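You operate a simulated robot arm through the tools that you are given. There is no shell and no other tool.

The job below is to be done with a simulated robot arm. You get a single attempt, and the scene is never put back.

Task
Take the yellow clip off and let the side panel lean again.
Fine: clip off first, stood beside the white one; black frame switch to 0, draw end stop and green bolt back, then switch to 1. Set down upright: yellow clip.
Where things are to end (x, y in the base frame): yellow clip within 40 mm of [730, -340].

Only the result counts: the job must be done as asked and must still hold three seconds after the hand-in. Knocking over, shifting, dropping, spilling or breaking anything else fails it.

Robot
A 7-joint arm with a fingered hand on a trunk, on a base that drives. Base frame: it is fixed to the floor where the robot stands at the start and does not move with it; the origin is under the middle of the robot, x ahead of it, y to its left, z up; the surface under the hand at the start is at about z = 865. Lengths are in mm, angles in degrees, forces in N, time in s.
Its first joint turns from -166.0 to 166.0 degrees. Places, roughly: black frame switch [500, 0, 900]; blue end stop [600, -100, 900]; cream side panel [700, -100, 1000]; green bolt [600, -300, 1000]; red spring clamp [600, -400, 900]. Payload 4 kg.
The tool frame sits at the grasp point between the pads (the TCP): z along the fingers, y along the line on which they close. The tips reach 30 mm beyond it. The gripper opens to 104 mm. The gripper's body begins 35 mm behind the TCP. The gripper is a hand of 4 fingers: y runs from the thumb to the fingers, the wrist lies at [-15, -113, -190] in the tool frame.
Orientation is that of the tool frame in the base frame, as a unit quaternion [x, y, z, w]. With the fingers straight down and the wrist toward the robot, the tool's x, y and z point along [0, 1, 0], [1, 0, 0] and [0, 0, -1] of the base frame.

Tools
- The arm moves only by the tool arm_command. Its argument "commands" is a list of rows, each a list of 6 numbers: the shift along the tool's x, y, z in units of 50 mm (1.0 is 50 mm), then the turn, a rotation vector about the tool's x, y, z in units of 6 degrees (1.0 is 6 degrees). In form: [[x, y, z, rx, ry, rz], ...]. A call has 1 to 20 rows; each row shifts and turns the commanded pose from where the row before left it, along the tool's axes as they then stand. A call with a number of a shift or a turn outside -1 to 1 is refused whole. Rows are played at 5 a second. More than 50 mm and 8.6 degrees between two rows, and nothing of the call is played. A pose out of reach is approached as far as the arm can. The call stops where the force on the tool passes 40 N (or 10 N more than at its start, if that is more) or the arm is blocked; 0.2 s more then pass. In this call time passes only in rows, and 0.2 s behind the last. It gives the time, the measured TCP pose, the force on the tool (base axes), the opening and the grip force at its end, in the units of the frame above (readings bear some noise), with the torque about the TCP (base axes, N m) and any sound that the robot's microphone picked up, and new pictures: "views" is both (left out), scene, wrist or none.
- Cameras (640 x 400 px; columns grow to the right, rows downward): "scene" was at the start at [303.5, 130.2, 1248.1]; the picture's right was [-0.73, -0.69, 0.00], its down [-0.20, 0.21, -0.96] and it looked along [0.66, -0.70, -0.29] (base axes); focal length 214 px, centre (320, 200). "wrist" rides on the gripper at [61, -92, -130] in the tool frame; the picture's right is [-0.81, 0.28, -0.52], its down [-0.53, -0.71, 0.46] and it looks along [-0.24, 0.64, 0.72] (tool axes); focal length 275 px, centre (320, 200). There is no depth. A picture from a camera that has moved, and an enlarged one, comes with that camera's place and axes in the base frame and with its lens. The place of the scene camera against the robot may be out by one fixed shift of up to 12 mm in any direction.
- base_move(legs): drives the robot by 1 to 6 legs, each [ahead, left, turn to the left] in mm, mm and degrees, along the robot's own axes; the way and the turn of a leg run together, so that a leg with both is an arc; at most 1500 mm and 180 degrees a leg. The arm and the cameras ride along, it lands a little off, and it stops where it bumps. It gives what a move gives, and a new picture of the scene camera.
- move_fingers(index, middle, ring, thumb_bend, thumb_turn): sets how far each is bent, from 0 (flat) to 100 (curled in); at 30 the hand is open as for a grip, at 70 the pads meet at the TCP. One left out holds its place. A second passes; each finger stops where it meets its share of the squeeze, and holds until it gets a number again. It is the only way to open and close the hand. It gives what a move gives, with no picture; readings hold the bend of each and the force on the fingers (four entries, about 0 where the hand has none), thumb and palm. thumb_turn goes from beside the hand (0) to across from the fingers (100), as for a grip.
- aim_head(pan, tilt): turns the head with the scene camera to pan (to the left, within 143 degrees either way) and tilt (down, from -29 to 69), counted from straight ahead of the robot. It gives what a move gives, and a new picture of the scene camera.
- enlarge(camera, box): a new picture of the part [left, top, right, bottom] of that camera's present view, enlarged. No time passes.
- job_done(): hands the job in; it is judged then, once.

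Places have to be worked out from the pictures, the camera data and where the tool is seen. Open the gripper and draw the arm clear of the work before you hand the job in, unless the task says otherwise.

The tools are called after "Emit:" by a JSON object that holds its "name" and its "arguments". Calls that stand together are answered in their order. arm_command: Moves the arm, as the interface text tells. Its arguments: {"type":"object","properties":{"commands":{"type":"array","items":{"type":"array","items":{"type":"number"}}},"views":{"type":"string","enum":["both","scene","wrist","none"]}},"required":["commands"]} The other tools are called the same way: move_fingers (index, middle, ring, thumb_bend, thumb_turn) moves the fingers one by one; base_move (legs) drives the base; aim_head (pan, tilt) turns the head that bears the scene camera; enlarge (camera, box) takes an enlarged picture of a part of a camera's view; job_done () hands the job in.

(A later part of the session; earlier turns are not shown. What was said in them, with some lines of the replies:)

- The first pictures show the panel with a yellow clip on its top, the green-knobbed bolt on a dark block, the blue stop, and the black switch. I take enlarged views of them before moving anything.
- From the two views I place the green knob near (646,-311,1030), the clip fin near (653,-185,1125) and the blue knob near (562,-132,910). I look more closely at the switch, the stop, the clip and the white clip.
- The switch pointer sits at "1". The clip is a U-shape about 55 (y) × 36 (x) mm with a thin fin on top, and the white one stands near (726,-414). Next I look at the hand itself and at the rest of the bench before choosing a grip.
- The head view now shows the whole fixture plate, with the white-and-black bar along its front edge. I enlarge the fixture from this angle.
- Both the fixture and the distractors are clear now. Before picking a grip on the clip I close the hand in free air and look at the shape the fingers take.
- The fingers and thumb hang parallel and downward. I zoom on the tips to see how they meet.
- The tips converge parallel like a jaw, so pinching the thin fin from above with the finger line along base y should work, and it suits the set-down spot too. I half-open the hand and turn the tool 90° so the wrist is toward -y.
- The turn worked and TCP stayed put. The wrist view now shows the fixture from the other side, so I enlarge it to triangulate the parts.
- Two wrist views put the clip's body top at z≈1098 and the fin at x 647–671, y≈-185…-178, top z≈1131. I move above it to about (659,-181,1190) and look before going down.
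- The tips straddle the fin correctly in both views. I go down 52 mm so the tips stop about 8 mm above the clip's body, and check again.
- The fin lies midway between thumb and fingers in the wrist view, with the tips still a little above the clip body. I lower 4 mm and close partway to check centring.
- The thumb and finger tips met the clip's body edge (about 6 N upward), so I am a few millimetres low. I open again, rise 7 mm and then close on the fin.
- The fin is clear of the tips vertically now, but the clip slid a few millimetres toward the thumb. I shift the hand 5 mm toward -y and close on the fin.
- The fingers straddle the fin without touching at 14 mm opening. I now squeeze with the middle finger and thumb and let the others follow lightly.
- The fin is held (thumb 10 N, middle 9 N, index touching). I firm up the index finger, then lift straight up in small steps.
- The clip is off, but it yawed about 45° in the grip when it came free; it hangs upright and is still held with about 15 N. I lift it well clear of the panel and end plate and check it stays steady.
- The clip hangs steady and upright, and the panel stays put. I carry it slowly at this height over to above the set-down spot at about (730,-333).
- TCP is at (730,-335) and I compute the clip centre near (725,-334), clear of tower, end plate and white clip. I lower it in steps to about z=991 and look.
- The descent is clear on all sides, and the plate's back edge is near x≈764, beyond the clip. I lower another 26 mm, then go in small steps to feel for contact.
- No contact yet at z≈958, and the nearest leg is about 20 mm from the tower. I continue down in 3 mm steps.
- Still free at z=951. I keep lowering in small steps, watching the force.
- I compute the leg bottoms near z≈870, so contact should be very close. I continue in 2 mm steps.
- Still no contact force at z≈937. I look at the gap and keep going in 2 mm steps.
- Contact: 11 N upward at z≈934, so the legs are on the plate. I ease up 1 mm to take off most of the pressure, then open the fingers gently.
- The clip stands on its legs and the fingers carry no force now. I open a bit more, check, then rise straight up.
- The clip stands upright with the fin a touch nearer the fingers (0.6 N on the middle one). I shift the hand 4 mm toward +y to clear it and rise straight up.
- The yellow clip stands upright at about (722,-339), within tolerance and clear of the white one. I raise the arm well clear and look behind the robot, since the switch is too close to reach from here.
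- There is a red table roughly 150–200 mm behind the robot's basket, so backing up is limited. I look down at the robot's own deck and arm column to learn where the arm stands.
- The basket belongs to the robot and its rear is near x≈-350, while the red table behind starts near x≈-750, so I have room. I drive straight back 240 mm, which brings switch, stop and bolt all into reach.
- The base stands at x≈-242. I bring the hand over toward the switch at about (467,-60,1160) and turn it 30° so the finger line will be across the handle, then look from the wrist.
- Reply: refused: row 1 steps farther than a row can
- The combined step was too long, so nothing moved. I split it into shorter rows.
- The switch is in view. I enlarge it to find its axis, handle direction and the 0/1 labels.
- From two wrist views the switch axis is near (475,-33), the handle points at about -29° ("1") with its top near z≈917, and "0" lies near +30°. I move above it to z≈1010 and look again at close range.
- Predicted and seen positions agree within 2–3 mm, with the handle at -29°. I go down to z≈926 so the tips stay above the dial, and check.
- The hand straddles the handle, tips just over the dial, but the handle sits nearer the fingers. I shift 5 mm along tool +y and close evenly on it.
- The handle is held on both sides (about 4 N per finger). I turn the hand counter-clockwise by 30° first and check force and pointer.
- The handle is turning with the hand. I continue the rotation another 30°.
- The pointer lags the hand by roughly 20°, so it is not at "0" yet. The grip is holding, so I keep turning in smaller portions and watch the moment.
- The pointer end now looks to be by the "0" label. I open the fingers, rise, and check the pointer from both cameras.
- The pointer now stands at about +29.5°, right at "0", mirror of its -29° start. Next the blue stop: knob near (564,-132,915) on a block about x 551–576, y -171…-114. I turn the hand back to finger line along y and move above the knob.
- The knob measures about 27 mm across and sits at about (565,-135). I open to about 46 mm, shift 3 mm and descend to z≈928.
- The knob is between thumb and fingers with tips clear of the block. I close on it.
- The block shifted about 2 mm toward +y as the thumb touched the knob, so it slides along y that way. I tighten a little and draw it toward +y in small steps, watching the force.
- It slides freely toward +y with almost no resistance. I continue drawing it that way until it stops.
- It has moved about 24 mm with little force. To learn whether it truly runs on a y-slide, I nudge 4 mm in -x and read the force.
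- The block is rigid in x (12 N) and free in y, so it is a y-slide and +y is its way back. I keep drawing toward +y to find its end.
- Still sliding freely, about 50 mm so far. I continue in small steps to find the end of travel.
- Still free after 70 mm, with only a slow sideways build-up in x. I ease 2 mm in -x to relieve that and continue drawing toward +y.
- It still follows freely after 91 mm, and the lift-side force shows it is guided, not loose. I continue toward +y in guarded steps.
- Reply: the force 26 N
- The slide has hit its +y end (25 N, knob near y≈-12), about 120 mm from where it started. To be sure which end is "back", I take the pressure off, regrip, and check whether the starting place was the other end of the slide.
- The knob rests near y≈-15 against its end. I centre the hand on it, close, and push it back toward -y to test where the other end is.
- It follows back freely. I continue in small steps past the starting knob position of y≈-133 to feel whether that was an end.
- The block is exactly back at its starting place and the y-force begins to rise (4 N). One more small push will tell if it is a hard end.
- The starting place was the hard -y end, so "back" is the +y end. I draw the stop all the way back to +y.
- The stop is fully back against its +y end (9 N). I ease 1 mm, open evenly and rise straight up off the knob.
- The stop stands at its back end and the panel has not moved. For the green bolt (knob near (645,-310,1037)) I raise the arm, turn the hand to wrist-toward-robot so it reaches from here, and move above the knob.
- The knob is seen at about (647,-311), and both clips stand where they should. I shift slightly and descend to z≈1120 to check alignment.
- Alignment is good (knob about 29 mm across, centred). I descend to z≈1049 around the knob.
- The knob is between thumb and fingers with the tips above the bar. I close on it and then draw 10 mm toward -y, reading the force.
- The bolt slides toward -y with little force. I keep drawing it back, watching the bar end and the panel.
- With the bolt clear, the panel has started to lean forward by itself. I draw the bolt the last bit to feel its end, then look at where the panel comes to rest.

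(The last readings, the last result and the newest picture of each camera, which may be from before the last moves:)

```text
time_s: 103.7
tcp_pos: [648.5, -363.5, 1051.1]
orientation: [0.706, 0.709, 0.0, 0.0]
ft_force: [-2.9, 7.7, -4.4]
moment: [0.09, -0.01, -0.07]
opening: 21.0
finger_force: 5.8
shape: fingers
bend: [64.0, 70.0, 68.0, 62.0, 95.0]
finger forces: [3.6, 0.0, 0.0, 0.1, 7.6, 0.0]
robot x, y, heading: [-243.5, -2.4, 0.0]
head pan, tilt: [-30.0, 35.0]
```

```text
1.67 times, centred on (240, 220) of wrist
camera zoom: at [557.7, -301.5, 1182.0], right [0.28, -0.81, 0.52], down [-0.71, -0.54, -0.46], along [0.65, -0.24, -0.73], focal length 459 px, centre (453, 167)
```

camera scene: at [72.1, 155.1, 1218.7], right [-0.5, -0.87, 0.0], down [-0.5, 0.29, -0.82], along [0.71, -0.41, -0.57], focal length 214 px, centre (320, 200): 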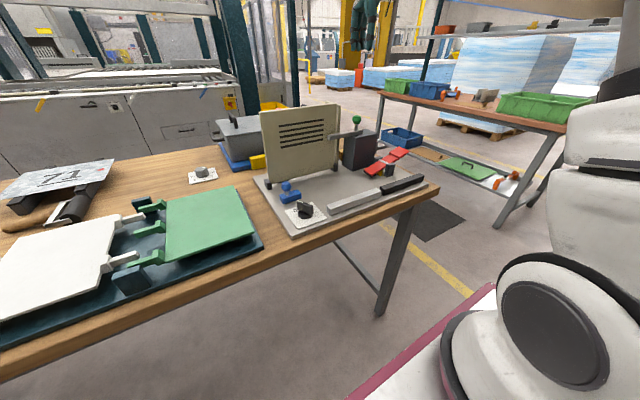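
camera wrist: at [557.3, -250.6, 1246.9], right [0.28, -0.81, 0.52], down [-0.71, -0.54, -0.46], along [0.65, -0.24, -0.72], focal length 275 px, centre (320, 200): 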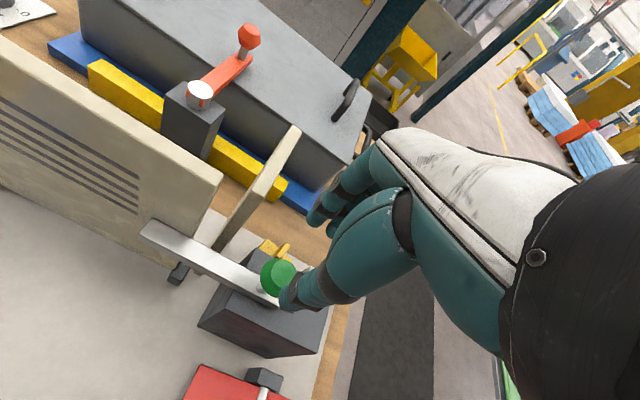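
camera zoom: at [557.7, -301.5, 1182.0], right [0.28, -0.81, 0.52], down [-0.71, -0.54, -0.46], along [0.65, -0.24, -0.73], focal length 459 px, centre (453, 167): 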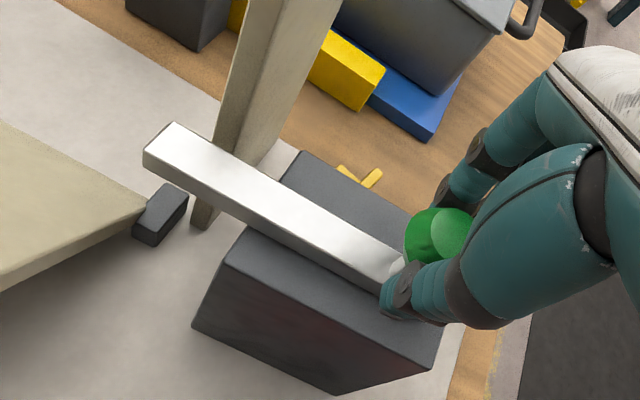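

The bolt is at its back end (8 N) and the panel leans forward at rest, roughly 40° from upright. I ease off, open the hand, and rise clear of the knob.

Emit:
{"name": "arm_command", "arguments": {"commands": [[0.06, 0, 0, 0, 0, 0]], "views": "none"}}

Emit:
{"name": "move_fingers", "arguments": {"index": 50, "middle": 50, "ring": 50, "thumb_bend": 50}}

Emit:
{"name": "arm_command", "arguments": {"commands": [[0, 0, -0.5, 0, 0, 0], [0, 0, -0.9, 0, 0, 0], [0, 0, -0.9, 0, 0, 0], [0, 0, -0.9, 0, 0, 0], [0, 0, -0.9, 0, 0, 0], [0, 0, -0.9, 0, 0, 0]], "views": "both"}}

Emit:
{"name": "enlarge", "arguments": {"camera": "scene", "box": [240, 80, 410, 230]}}

Emit:
{"name": "enlarge", "arguments": {"camera": "wrist", "box": [0, 140, 360, 400]}}

```text
time_s: 104.1
tcp_pos: [649.0, -362.5, 1050.5]
orientation: [0.707, 0.708, 0.0, 0.0]
ft_force: [-1.8, 3.6, -3.8]
moment: [0.02, -0.02, -0.03]
opening: 20.4
finger_force: 5.9
shape: fingers
bend: [64.0, 70.0, 68.0, 62.0, 95.0]
finger forces: [3.7, 0.6, 0.0, 0.0, 6.9, 0.0]
robot x, y, heading: [-241.2, 2.9, 0.1]
head pan, tilt: [-30.0, 35.0]
```

```text
time_s: 105.1
tcp_pos: [648.6, -360.2, 1050.6]
orientation: [0.706, 0.708, 0.0, -0.001]
ft_force: [-0.6, 0.2, 0.8]
moment: [-0.01, 0.01, 0.0]
opening: 51.7
finger_force: 0.1
shape: fingers
bend: [50.0, 50.0, 50.0, 50.0, 97.0]
finger forces: [0.0, 0.0, 0.1, 0.0, 0.0, 0.1]
robot x, y, heading: [-244.2, 1.8, 0.3]
head pan, tilt: [-30.0, 35.0]
```

```text
time_s: 106.5
tcp_pos: [651.6, -362.3, 1302.0]
orientation: [0.707, 0.708, -0.001, 0.0]
ft_force: [-0.4, -0.2, 0.6]
moment: [0.0, 0.01, -0.04]
opening: 51.9
finger_force: 0.0
shape: fingers
bend: [50.0, 50.0, 50.0, 50.0, 97.0]
finger forces: [0.1, 0.0, 0.0, 0.1, 0.1, 0.1]
robot x, y, heading: [-243.3, 1.8, 0.1]
head pan, tilt: [-30.0, 35.0]
camera scene: at [72.5, 154.6, 1218.6], right [-0.5, -0.87, 0.0], down [-0.5, 0.29, -0.82], along [0.71, -0.41, -0.57], focal length 214 px, centre (320, 200)
camera wrist: at [559.9, -300.4, 1433.8], right [0.28, -0.81, 0.52], down [-0.71, -0.53, -0.45], along [0.64, -0.24, -0.73], focal length 275 px, centre (320, 200)
```

scene: 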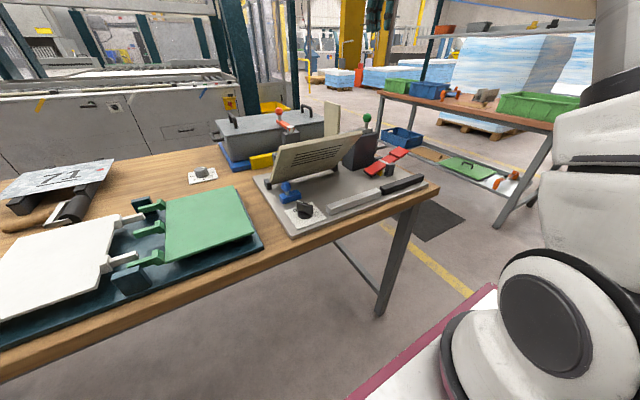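
wrist: 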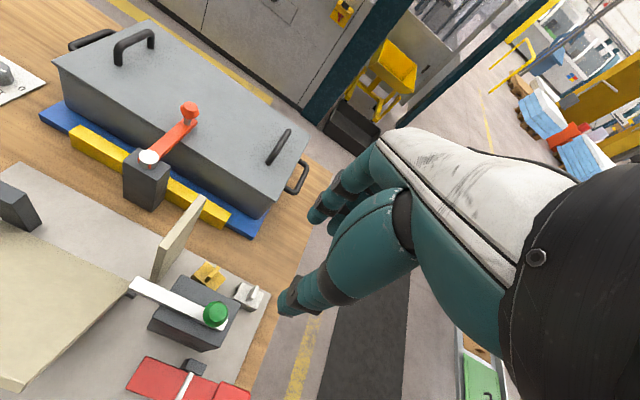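

```text
2.67 times, centred on (325, 155) of scene
camera zoom: at [72.5, 154.6, 1218.6], right [-0.5, -0.87, 0.0], down [-0.5, 0.29, -0.82], along [0.71, -0.41, -0.57], focal length 572 px, centre (307, 320)
```

zoom: 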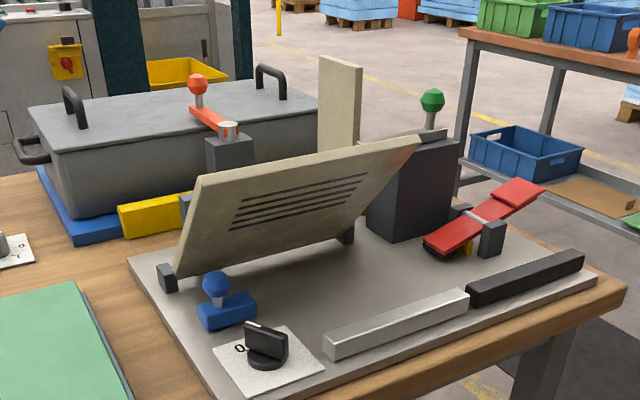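

```text
1.54 times, centred on (180, 270) of wrist
camera zoom: at [559.9, -300.4, 1433.8], right [0.28, -0.81, 0.52], down [-0.71, -0.53, -0.45], along [0.64, -0.24, -0.73], focal length 424 px, centre (535, 92)
```

zoom: 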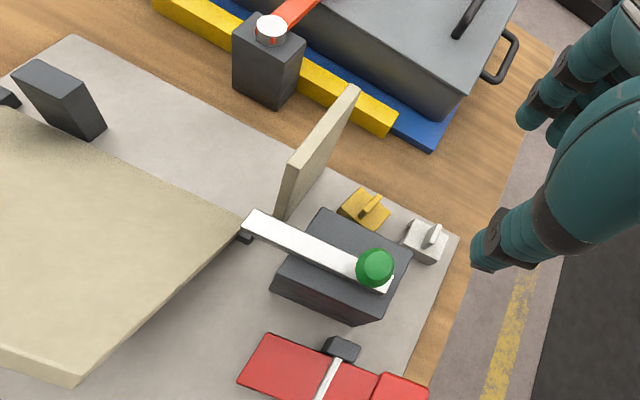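

The bolt stays drawn back and both clips stand untouched. The panel now overhangs to about x≈515, z≈1055, so to return the switch I will push the handle's tail with the fingers, hand turned with its wrist toward +y and away from the panel. I move over there high up and turn the hand.

Emit:
{"name": "arm_command", "arguments": {"commands": [[0.849, -0.416, 0, 0, 0, 0], [0.849, -0.416, 0, 0, 0, 0], [0.849, -0.416, 0, 0, 0, 0], [0.849, -0.416, 0, 0, 0, 0], [0.849, -0.416, 0, 0, 0, 0], [0.849, -0.416, 0, 0, 0, 0], [0.849, -0.416, 0, 0, 0, 0], [0.849, -0.416, 0, 0, 0, 0], [0.849, -0.416, 0, 0, 0, 0]], "views": "none"}}

Emit:
{"name": "arm_command", "arguments": {"commands": [[0, 0, 0, 0, 0, 1], [0, 0, 0, 0, 0, 1], [0, 0, 0, 0, 0, 1], [0, 0, 0, 0, 0, 1], [0, 0, 0, 0, 0, 1], [0, 0, 0, 0, 0, 1], [0, 0, 0, 0, 0, 1], [0, 0, 0, 0, 0, 1], [0, 0, 0, 0, 0, 1], [0, 0, 0, 0, 0, 1], [0, 0, 0, 0, 0, 1], [0, 0, 0, 0, 0, 1], [0, 0, 0, 0, 0, 1], [0, 0, 0, 0, 0, 1], [0, 0, 0, 0, 0, 1]], "views": "both"}}

```text
time_s: 108.5
tcp_pos: [459.0, 19.7, 1304.1]
orientation: [0.707, 0.707, 0.0, 0.0]
ft_force: [0.5, -1.6, 0.1]
moment: [0.01, 0.06, 0.02]
opening: 51.9
finger_force: 0.0
shape: fingers
bend: [50.0, 50.0, 50.0, 50.0, 97.0]
finger forces: [0.0, 0.0, 0.1, 0.0, 0.0, 0.1]
robot x, y, heading: [-242.5, -0.0, -0.1]
head pan, tilt: [-30.0, 35.0]
```

```text
time_s: 111.7
tcp_pos: [460.6, 20.2, 1301.3]
orientation: [1.0, 0.0, 0.0, -0.001]
ft_force: [0.0, -0.1, -0.3]
moment: [0.01, 0.0, -0.01]
opening: 51.8
finger_force: 0.1
shape: fingers
bend: [50.0, 50.0, 50.0, 50.0, 97.0]
finger forces: [0.0, 0.0, 0.1, 0.0, 0.0, 0.0]
robot x, y, heading: [-244.9, -2.2, 0.2]
head pan, tilt: [-30.0, 35.0]
camera scene: at [72.2, 154.7, 1218.7], right [-0.5, -0.87, 0.0], down [-0.5, 0.29, -0.82], along [0.71, -0.41, -0.57], focal length 214 px, centre (320, 200)
camera wrist: at [522.2, 112.7, 1431.9], right [-0.81, -0.28, 0.52], down [-0.53, 0.71, -0.46], along [-0.24, -0.65, -0.72], focal length 275 px, centre (320, 200)
```

scene: 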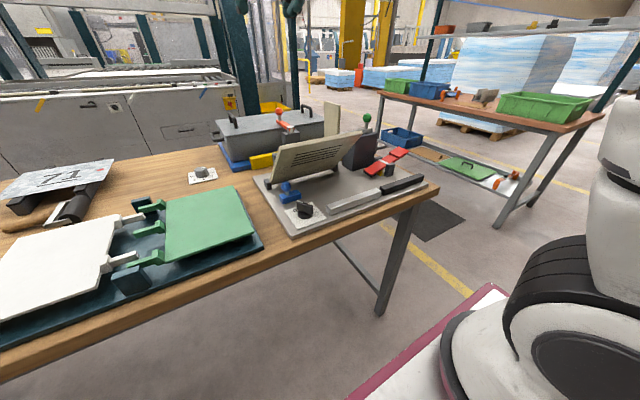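
wrist: 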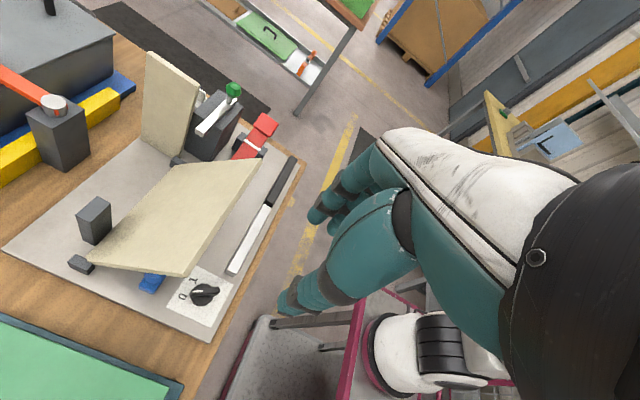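

The hand turned fine and the view shows the leaning panel and the switch together. I enlarge it to fix their positions.

Emit:
{"name": "enlarge", "arguments": {"camera": "wrist", "box": [60, 140, 300, 350]}}

Emit:
{"name": "enlarge", "arguments": {"camera": "wrist", "box": [160, 250, 250, 340]}}

```text
1.90 times, centred on (180, 245) of wrist
camera zoom: at [522.2, 112.7, 1431.9], right [-0.81, -0.28, 0.52], down [-0.53, 0.71, -0.46], along [-0.24, -0.65, -0.72], focal length 524 px, centre (587, 114)
```

zoom: 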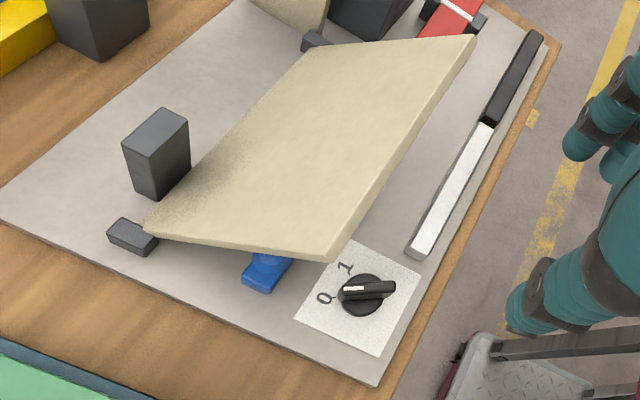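

```text
4.44 times, centred on (205, 295) of wrist
camera zoom: at [522.2, 112.7, 1431.9], right [-0.81, -0.28, 0.52], down [-0.53, 0.71, -0.46], along [-0.24, -0.65, -0.72], focal length 1224 px, centre (831, -222)
```

zoom: 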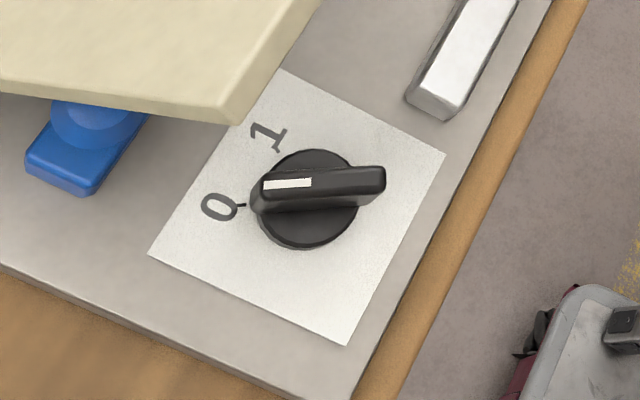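

The panel's top edge sits at x≈525, well clear of where the hand will be, and the pointer is on the "0" tick. I move above the tail side at (464,-29) and descend to z≈1050 for a close look.

Emit:
{"name": "arm_command", "arguments": {"commands": [[0.07, 0.5, 0, 0, 0, 0], [0, 0.48, 0, 0, 0, 0], [0, 0, 0.9, 0, 0, 0], [0, 0, 0.9, 0, 0, 0], [0, 0, 0.9, 0, 0, 0], [0, 0, 0.9, 0, 0, 0], [0, 0, 0.9, 0, 0, 0], [0, 0, 0.5, 0, 0, 0]], "views": "both"}}

Emit:
{"name": "enlarge", "arguments": {"camera": "wrist", "box": [180, 170, 360, 330]}}

Emit:
{"name": "enlarge", "arguments": {"camera": "scene", "box": [250, 120, 350, 230]}}

```text
time_s: 113.5
tcp_pos: [464.4, -28.9, 1053.0]
orientation: [1.0, 0.001, -0.001, 0.0]
ft_force: [-0.5, 0.5, 0.1]
moment: [0.03, -0.05, 0.0]
opening: 51.7
finger_force: 0.0
shape: fingers
bend: [50.0, 50.0, 50.0, 50.0, 97.0]
finger forces: [0.0, 0.0, 0.0, 0.1, 0.0, 0.0]
robot x, y, heading: [-244.7, -1.3, 0.3]
head pan, tilt: [-30.0, 35.0]
camera scene: at [72.3, 154.6, 1218.7], right [-0.5, -0.87, 0.0], down [-0.5, 0.29, -0.82], along [0.71, -0.41, -0.57], focal length 214 px, centre (320, 200)
camera wrist: at [526.4, 63.7, 1183.0], right [-0.81, -0.28, 0.52], down [-0.53, 0.71, -0.46], along [-0.24, -0.65, -0.72], focal length 275 px, centre (320, 200)
```

scene: 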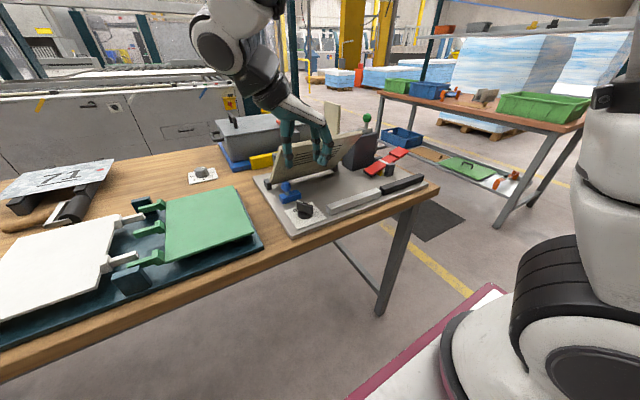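
wrist: 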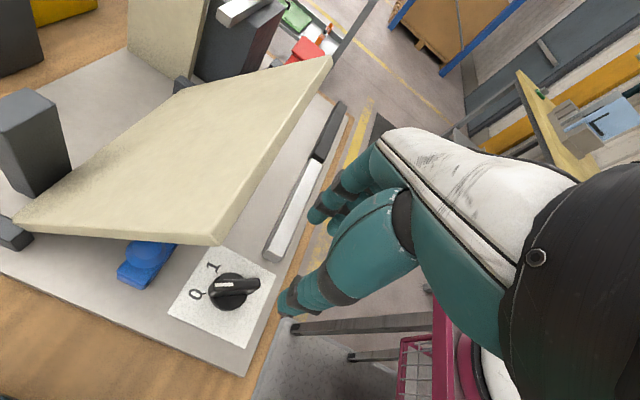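

```text
2.50 times, centred on (270, 250) of wrist
camera zoom: at [526.4, 63.7, 1183.0], right [-0.81, -0.28, 0.52], down [-0.53, 0.71, -0.46], along [-0.24, -0.65, -0.72], focal length 688 px, centre (445, 75)
```

zoom: 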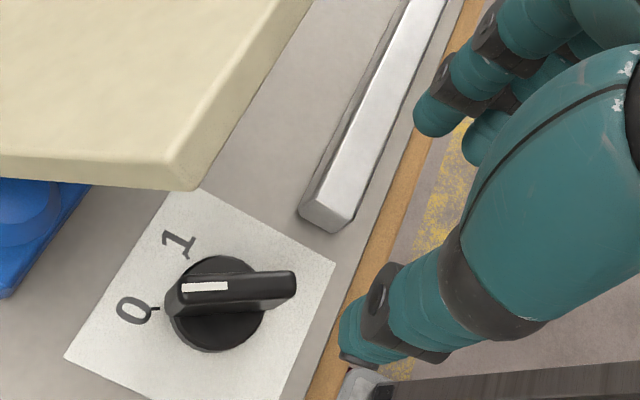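

```text
3.64 times, centred on (300, 175) of scene
camera zoom: at [72.3, 154.6, 1218.7], right [-0.5, -0.87, 0.0], down [-0.5, 0.29, -0.82], along [0.71, -0.41, -0.57], focal length 780 px, centre (393, 291)
```

zoom: 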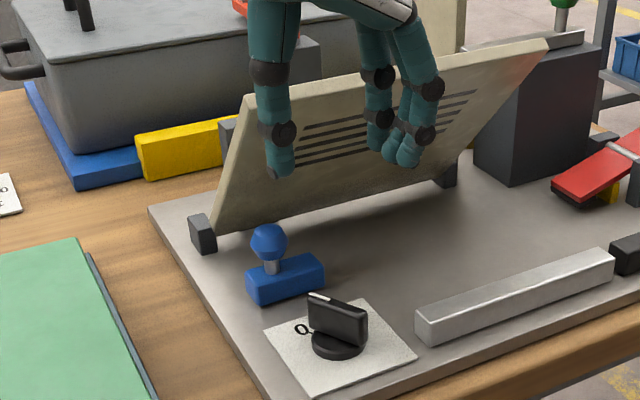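

The centre works out near (481,-29.5) with the tail toward (462,-40), and my index fingertip sits about 39 mm to the -y side of TCP. I descend to z≈926 beside the handle and check.

Emit:
{"name": "arm_command", "arguments": {"commands": [[0, 0, 0.8, 0, 0, 0], [0, 0, 0.8, 0, 0, 0], [0, 0, 0.7, 0, 0, 0], [0, 0, 0.24, 0, 0, 0]], "views": "wrist"}}

Emit:
{"name": "enlarge", "arguments": {"camera": "wrist", "box": [200, 170, 380, 330]}}

Emit:
{"name": "enlarge", "arguments": {"camera": "scene", "box": [250, 130, 350, 230]}}

```text
time_s: 114.5
tcp_pos: [464.4, -29.4, 924.4]
orientation: [1.0, 0.001, 0.0, 0.0]
ft_force: [-1.1, -0.4, -0.4]
moment: [0.03, -0.01, 0.04]
opening: 51.8
finger_force: 0.1
shape: fingers
bend: [50.0, 50.0, 50.0, 50.0, 97.0]
finger forces: [0.0, 0.1, 0.1, 0.0, 0.0, 0.0]
robot x, y, heading: [-244.3, -3.3, 0.2]
head pan, tilt: [-30.0, 35.0]
camera wrist: at [525.3, 63.7, 1055.1], right [-0.81, -0.28, 0.52], down [-0.53, 0.71, -0.46], along [-0.24, -0.65, -0.72], focal length 275 px, centre (320, 200)
```

wrist: 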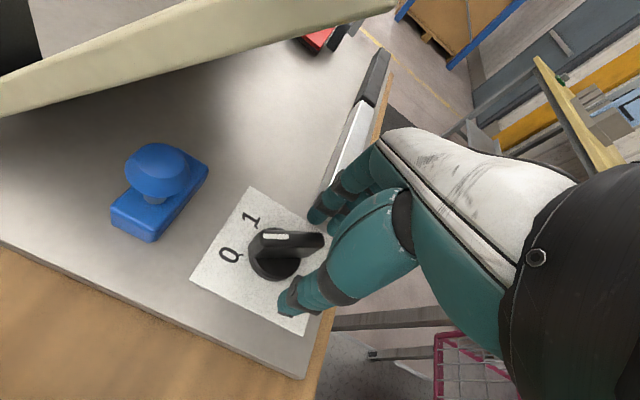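

```text
2.50 times, centred on (290, 250) of wrist
camera zoom: at [525.3, 63.7, 1055.1], right [-0.81, -0.28, 0.52], down [-0.53, 0.71, -0.46], along [-0.24, -0.65, -0.72], focal length 688 px, centre (395, 75)
```

zoom: 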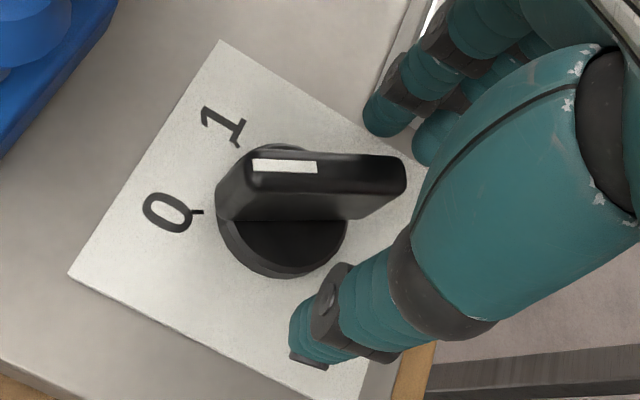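

```text
4.00 times, centred on (300, 180) of scene
camera zoom: at [72.3, 154.7, 1218.7], right [-0.5, -0.87, 0.0], down [-0.5, 0.29, -0.82], along [0.71, -0.41, -0.57], focal length 858 px, centre (400, 280)
```

zoom: 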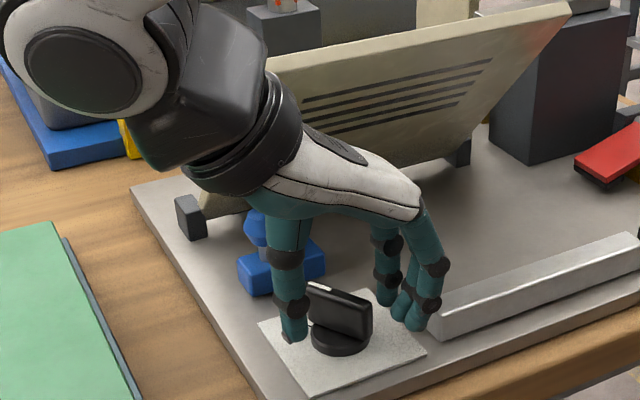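

The fingers stand on the -y side of the tail with the thumb well clear on the other side. I move in to touch the tail and begin the push along an arc.

Emit:
{"name": "arm_command", "arguments": {"commands": [[0.06, -0.24, 0, 0, 0, 0], [0.0, -0.08, 0, 0, 0, 0], [-0.06, -0.06, 0, 0, 0, 0]], "views": "none"}}

Emit:
{"name": "enlarge", "arguments": {"camera": "wrist", "box": [200, 170, 380, 330]}}

Emit:
{"name": "enlarge", "arguments": {"camera": "scene", "box": [280, 150, 350, 220]}}

```text
time_s: 115.3
tcp_pos: [463.5, -10.6, 925.0]
orientation: [1.0, 0.001, 0.001, 0.001]
ft_force: [-0.2, -1.3, -0.4]
moment: [-0.06, 0.0, 0.03]
opening: 55.8
finger_force: 1.2
shape: fingers
bend: [47.0, 50.0, 50.0, 50.0, 97.0]
finger forces: [1.9, 0.8, 0.0, 0.0, 0.1, 0.1]
robot x, y, heading: [-241.5, -1.3, 0.2]
head pan, tilt: [-30.0, 35.0]
```

```text
2.50 times, centred on (290, 250) of wrist
camera zoom: at [525.4, 82.9, 1055.5], right [-0.81, -0.28, 0.52], down [-0.53, 0.71, -0.46], along [-0.24, -0.65, -0.72], focal length 688 px, centre (395, 75)
```

zoom: 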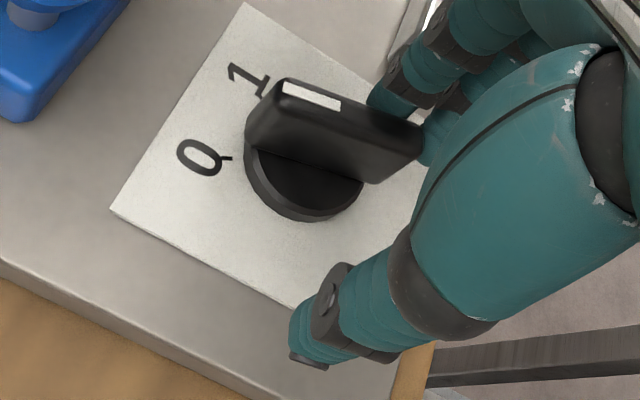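

```text
5.71 times, centred on (315, 185) of scene
camera zoom: at [72.4, 154.6, 1218.6], right [-0.5, -0.87, 0.0], down [-0.5, 0.29, -0.82], along [0.71, -0.41, -0.57], focal length 1226 px, centre (349, 286)
```

zoom: 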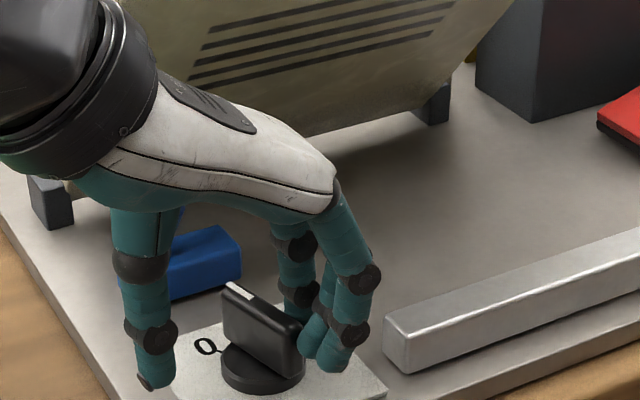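

The handle is turning (pointer between 0 and 1, only about 2 N). I continue along the arc.

Emit:
{"name": "arm_command", "arguments": {"commands": [[-0.06, -0.08, 0, 0, 0, 0], [-0.05, -0.09, 0, 0, 0, 0]], "views": "none"}}

Emit:
{"name": "enlarge", "arguments": {"camera": "wrist", "box": [200, 150, 380, 310]}}

Emit:
{"name": "arm_command", "arguments": {"commands": [[-0.04, -0.09, 0, 0, 0, 0], [-0.03, -0.09, 0, 0, 0, 0]], "views": "none"}}

Emit:
{"name": "enlarge", "arguments": {"camera": "wrist", "box": [200, 150, 380, 310]}}

Emit:
{"name": "enlarge", "arguments": {"camera": "scene", "box": [280, 150, 350, 220]}}

```text
time_s: 115.9
tcp_pos: [458.6, -0.9, 925.9]
orientation: [1.0, 0.002, 0.0, 0.0]
ft_force: [0.4, -1.9, -0.4]
moment: [-0.05, -0.03, 0.0]
opening: 54.5
finger_force: 0.5
shape: fingers
bend: [48.0, 50.0, 50.0, 50.0, 97.0]
finger forces: [1.4, 0.1, 0.1, 0.0, 0.0, 0.0]
robot x, y, heading: [-245.0, 1.4, 0.0]
head pan, tilt: [-30.0, 35.0]
```

```text
2.50 times, centred on (290, 230) of wrist
camera zoom: at [519.8, 91.6, 1055.6], right [-0.81, -0.28, 0.52], down [-0.54, 0.71, -0.46], along [-0.24, -0.65, -0.72], focal length 688 px, centre (395, 125)
```

zoom: 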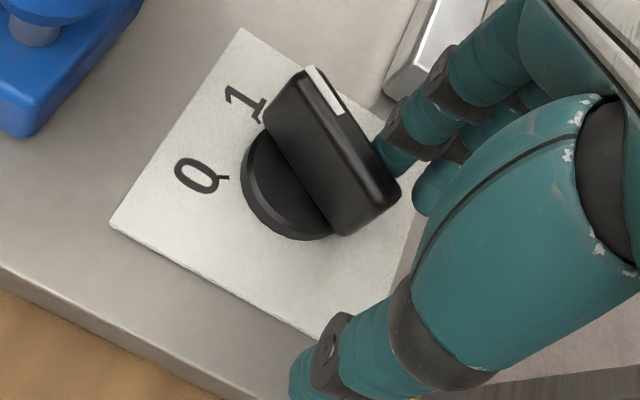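

```text
time_s: 116.5
tcp_pos: [455.8, 8.0, 924.9]
orientation: [1.0, 0.001, 0.0, -0.001]
ft_force: [0.6, -5.7, 0.9]
moment: [-0.13, -0.02, -0.02]
opening: 60.5
finger_force: 2.6
shape: fingers
bend: [44.0, 50.0, 50.0, 50.0, 97.0]
finger forces: [5.1, 0.0, 0.0, 0.0, 0.0, 0.0]
robot x, y, heading: [-243.9, 1.0, 0.2]
head pan, tilt: [-30.0, 35.0]
```

```text
2.50 times, centred on (290, 230) of wrist
camera zoom: at [516.7, 100.0, 1055.1], right [-0.81, -0.28, 0.52], down [-0.53, 0.71, -0.46], along [-0.24, -0.65, -0.72], focal length 688 px, centre (395, 125)
```

zoom: 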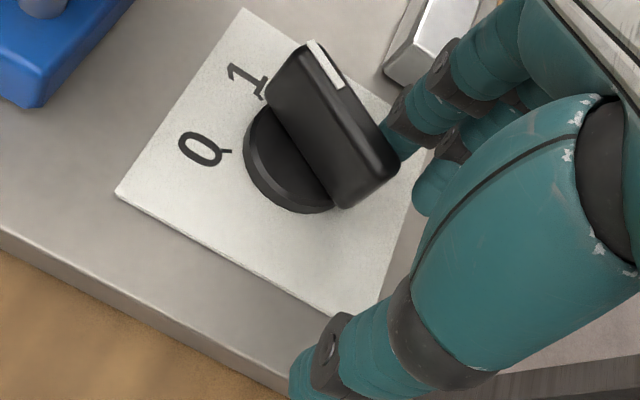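

```text
5.71 times, centred on (315, 185) of scene
camera zoom: at [72.4, 154.4, 1218.7], right [-0.5, -0.87, 0.0], down [-0.5, 0.29, -0.82], along [0.71, -0.41, -0.57], focal length 1226 px, centre (349, 286)
```

zoom: 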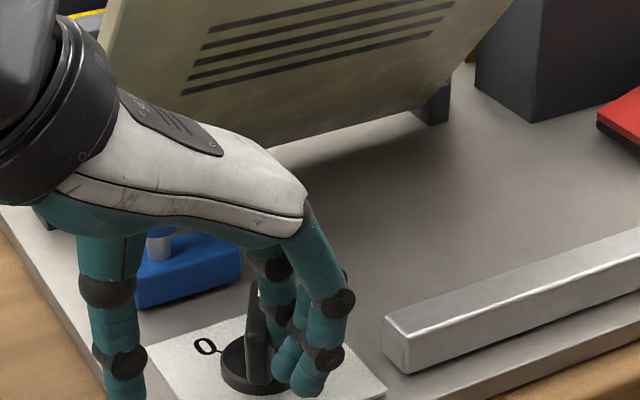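

The handle stopped turning with the force rising to 6 N, so it is against its "1" end. I back the fingers off and rise straight up, then check everything.

Emit:
{"name": "arm_command", "arguments": {"commands": [[0, 0.2, 0, 0, 0, 0], [0, 0.1, 0, 0, 0, 0], [0, 0, -0.6, 0, 0, 0], [0, 0, -0.9, 0, 0, 0], [0, 0, -0.9, 0, 0, 0], [0, 0, -0.9, 0, 0, 0], [0, 0, -0.9, 0, 0, 0], [0, 0, -0.9, 0, 0, 0], [0, 0, -0.9, 0, 0, 0], [0, 0, -0.9, 0, 0, 0]], "views": "both"}}

Emit:
{"name": "enlarge", "arguments": {"camera": "wrist", "box": [60, 140, 300, 350]}}

Emit:
{"name": "enlarge", "arguments": {"camera": "scene", "box": [240, 90, 420, 240]}}

Emit:
{"name": "enlarge", "arguments": {"camera": "scene", "box": [275, 175, 340, 235]}}

```text
time_s: 118.7
tcp_pos: [456.3, -8.2, 1271.3]
orientation: [1.0, 0.002, 0.0, 0.001]
ft_force: [1.3, -0.4, 0.0]
moment: [0.0, 0.02, 0.0]
opening: 52.0
finger_force: 0.0
shape: fingers
bend: [50.0, 50.0, 50.0, 50.0, 97.0]
finger forces: [0.0, 0.0, 0.1, 0.1, 0.1, 0.0]
robot x, y, heading: [-243.9, 0.5, 0.2]
head pan, tilt: [-30.0, 35.0]
camera scene: at [72.5, 154.7, 1218.6], right [-0.5, -0.87, 0.0], down [-0.5, 0.29, -0.82], along [0.71, -0.41, -0.57], focal length 214 px, centre (320, 200)
camera wrist: at [516.7, 84.9, 1401.9], right [-0.81, -0.28, 0.52], down [-0.54, 0.71, -0.45], along [-0.24, -0.65, -0.72], focal length 275 px, centre (320, 200)
```

scene: 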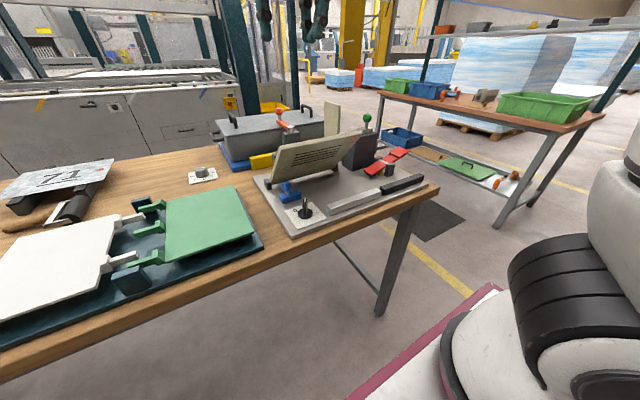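
wrist: 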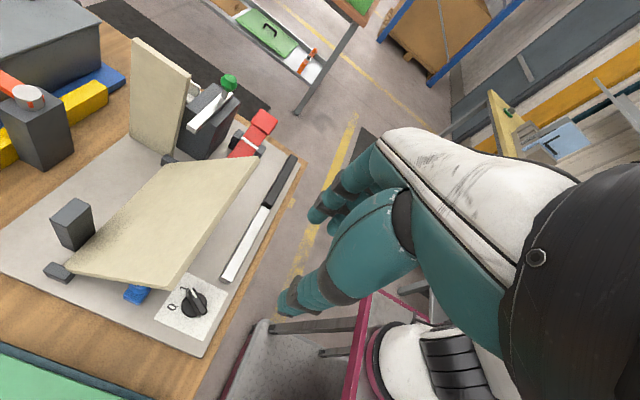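

```text
1.90 times, centred on (180, 245) of wrist
camera zoom: at [516.7, 84.9, 1401.9], right [-0.81, -0.28, 0.52], down [-0.54, 0.71, -0.45], along [-0.24, -0.65, -0.72], focal length 524 px, centre (587, 114)
```

zoom: 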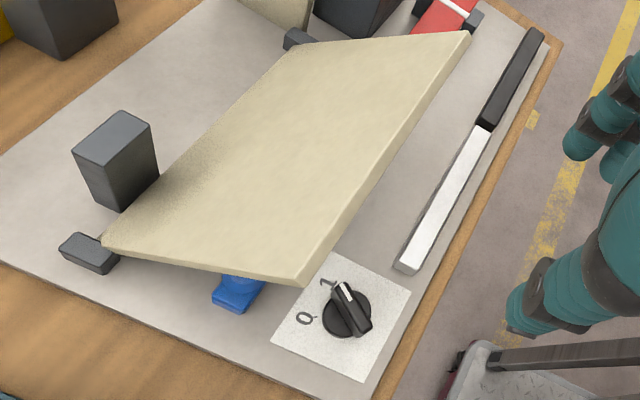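

```text
2.67 times, centred on (330, 165) of scene
camera zoom: at [72.5, 154.7, 1218.6], right [-0.5, -0.87, 0.0], down [-0.5, 0.29, -0.82], along [0.71, -0.41, -0.57], focal length 572 px, centre (293, 293)
```

zoom: 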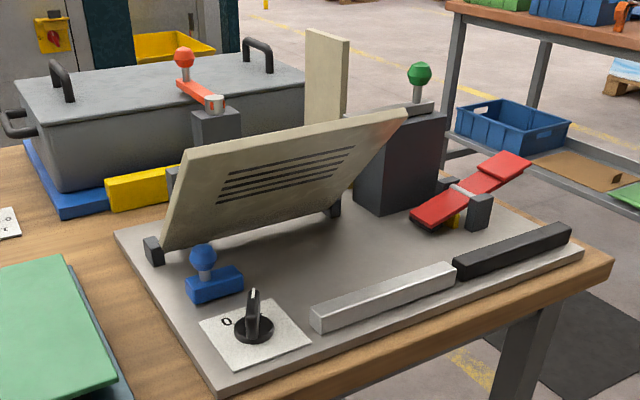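

```text
6.67 times, centred on (308, 205) of scene
camera zoom: at [72.5, 154.7, 1218.6], right [-0.5, -0.87, 0.0], down [-0.5, 0.29, -0.82], along [0.71, -0.41, -0.57], focal length 1430 px, centre (403, 167)
```

zoom: 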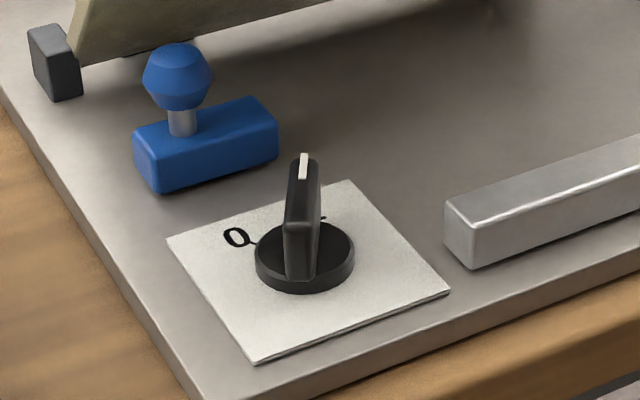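

The switch shows "1" again, the stop and bolt are back, and the panel leans at rest. I open the hand fully, raise it and turn back to the neutral pose on the robot's side, which also gives a last view of the clips.

Emit:
{"name": "move_fingers", "arguments": {"index": 30, "middle": 30, "ring": 30, "thumb_bend": 30}}

Emit:
{"name": "arm_command", "arguments": {"commands": [[0, 0, -0.8, 0, 0, 0], [0, 0, -0.8, 0, 0, 0], [0, 0, 0, 0, 0, -1], [0, 0, 0, 0, 0, -1], [0, 0, 0, 0, 0, -1], [0, 0, 0, 0, 0, -1], [0, 0, 0, 0, 0, -1], [0, 0, 0, 0, 0, -1], [0, 0, 0, 0, 0, -1], [0, 0, 0, 0, 0, -1], [0, 0, 0, 0, 0, -1], [0, 0, 0, 0, 0, -1], [0, 0, 0, 0, 0, -1], [0, 0, 0, 0, 0, -1], [0, 0, 0, 0, 0, -1], [0, 0, 0, 0, 0, -1], [0, 0, 0, 0, 0, -1]], "views": "none"}}

Emit:
{"name": "arm_command", "arguments": {"commands": [[-0.9, 0, 0, 0, 0, 0], [-0.9, 0, 0, 0, 0, 0], [-0.9, 0, 0, 0, 0, 0], [-0.9, 0, 0, 0, 0, 0], [-0.9, 0, 0, 0, 0, 0], [-0.9, 0, 0, 0, 0, 0]], "views": "both"}}

Emit:
{"name": "enlarge", "arguments": {"camera": "wrist", "box": [0, 100, 320, 330]}}

Emit:
{"name": "enlarge", "arguments": {"camera": "scene", "box": [240, 90, 420, 240]}}

```text
time_s: 119.7
tcp_pos: [455.3, -8.4, 1269.8]
orientation: [1.0, 0.002, -0.001, 0.0]
ft_force: [-0.2, 0.1, -0.3]
moment: [0.02, 0.05, 0.03]
opening: 102.5
finger_force: 0.1
shape: fingers
bend: [30.0, 30.0, 30.0, 30.0, 97.0]
finger forces: [0.0, 0.0, 0.0, 0.0, 0.1, 0.0]
robot x, y, heading: [-243.1, -0.0, 0.3]
head pan, tilt: [-30.0, 35.0]
```

```text
time_s: 123.3
tcp_pos: [455.4, -6.9, 1349.1]
orientation: [0.705, 0.709, 0.0, 0.0]
ft_force: [0.3, -0.1, 0.1]
moment: [0.01, -0.03, 0.03]
opening: 102.9
finger_force: 0.1
shape: fingers
bend: [30.0, 30.0, 30.0, 30.0, 97.0]
finger forces: [0.0, 0.1, 0.0, 0.0, 0.0, 0.0]
robot x, y, heading: [-242.4, -2.4, 0.2]
head pan, tilt: [-30.0, 35.0]
```

```text
time_s: 124.7
tcp_pos: [456.5, -277.4, 1352.5]
orientation: [0.706, 0.708, -0.001, 0.0]
ft_force: [0.1, -0.3, 0.4]
moment: [-0.03, -0.05, 0.01]
opening: 102.9
finger_force: 0.1
shape: fingers
bend: [30.0, 30.0, 30.0, 30.0, 97.0]
finger forces: [0.0, 0.1, 0.0, 0.1, 0.0, 0.1]
robot x, y, heading: [-244.0, -2.1, 0.1]
head pan, tilt: [-30.0, 35.0]
camera scene: at [72.2, 155.0, 1218.7], right [-0.5, -0.87, 0.0], down [-0.5, 0.29, -0.82], along [0.71, -0.41, -0.57], focal length 214 px, centre (320, 200)
camera wrist: at [365.4, -215.1, 1483.1], right [0.28, -0.81, 0.52], down [-0.71, -0.54, -0.46], along [0.65, -0.24, -0.72], focal length 275 px, centre (320, 200)
```

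scene: 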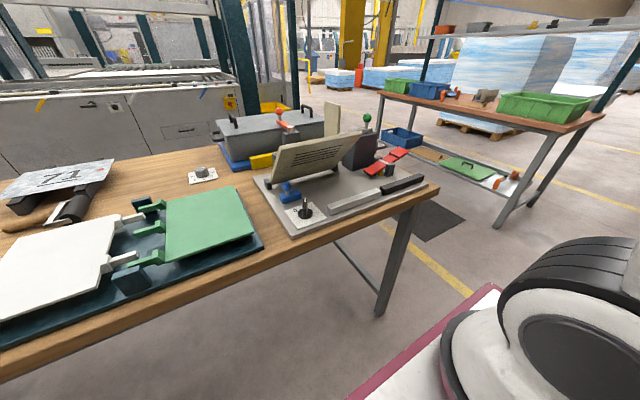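
wrist: 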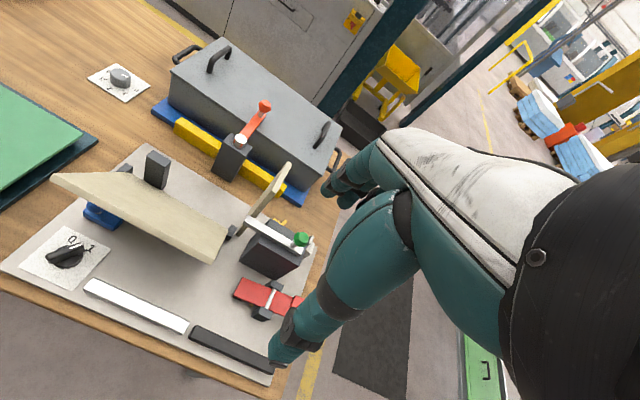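

```text
1.74 times, centred on (160, 215) of wrist
camera zoom: at [365.4, -215.1, 1483.1], right [0.28, -0.81, 0.52], down [-0.71, -0.54, -0.46], along [0.65, -0.24, -0.72], focal length 479 px, centre (598, 174)
```

zoom: 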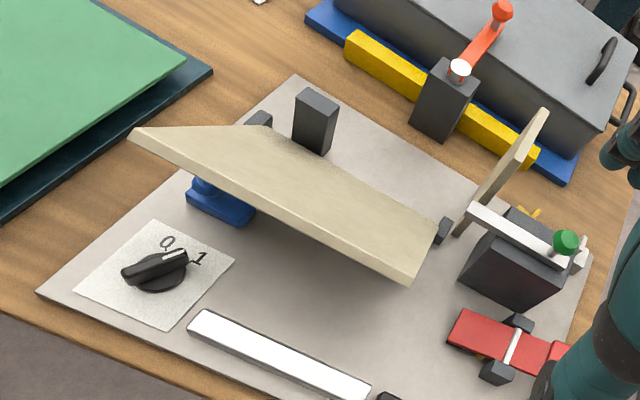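

```text
2.67 times, centred on (330, 165) of scene
camera zoom: at [72.2, 155.0, 1218.7], right [-0.5, -0.87, 0.0], down [-0.5, 0.29, -0.82], along [0.71, -0.41, -0.57], focal length 572 px, centre (293, 293)
```

zoom: 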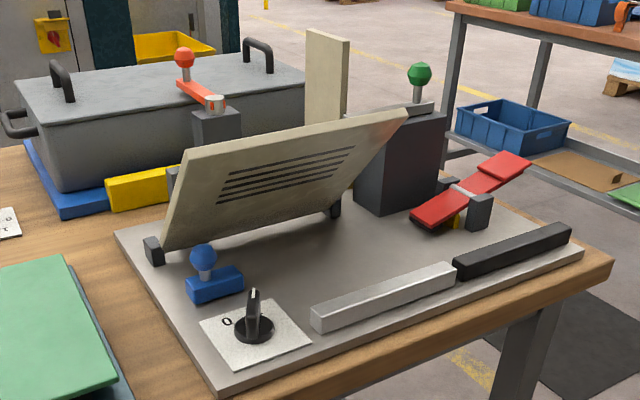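

Final check: the yellow clip stands by the white one near (726,-333). The switch points at "1", the blue stop and green bolt are at their back ends, and the panel leans at rest. The hand is open and clear, so I hand the job in.

Emit:
{"name": "job_done", "arguments": {}}

```text
The job is handed in.
```

The job is handed in: the yellow clip is off and the side panel leans forward again, about 35–40° from upright. I don't have the verdict yet.

- **Yellow clip:** it stands upright beside the white one at about (726, -333), roughly 8 mm from the target point. Both clips were upright when last seen fully. The final pictures show them only partly, behind the bolt's block.
- **Switch:** I turned it to 0 before drawing the stop and bolt. Afterwards I pushed it back to 1 until it reached its end.
- **End stop:** I drew it toward +y to the end of its slide, about 120 mm. I first ran it both ways once, which confirmed its starting place was the other end.
- **Green bolt:** I drew it toward -y to its end, about 48 mm. The panel started to lean by itself as soon as the bolt cleared it, before the switch went back to 1.

While I was closing on the clip, the fingertips pushed it a few millimetres along the panel before I lifted it. It also turned in the grip once free. No knocks or spills showed in the pictures. The hand is open and raised clear of the work, and the robot now stands about 240 mm further back than at the start.
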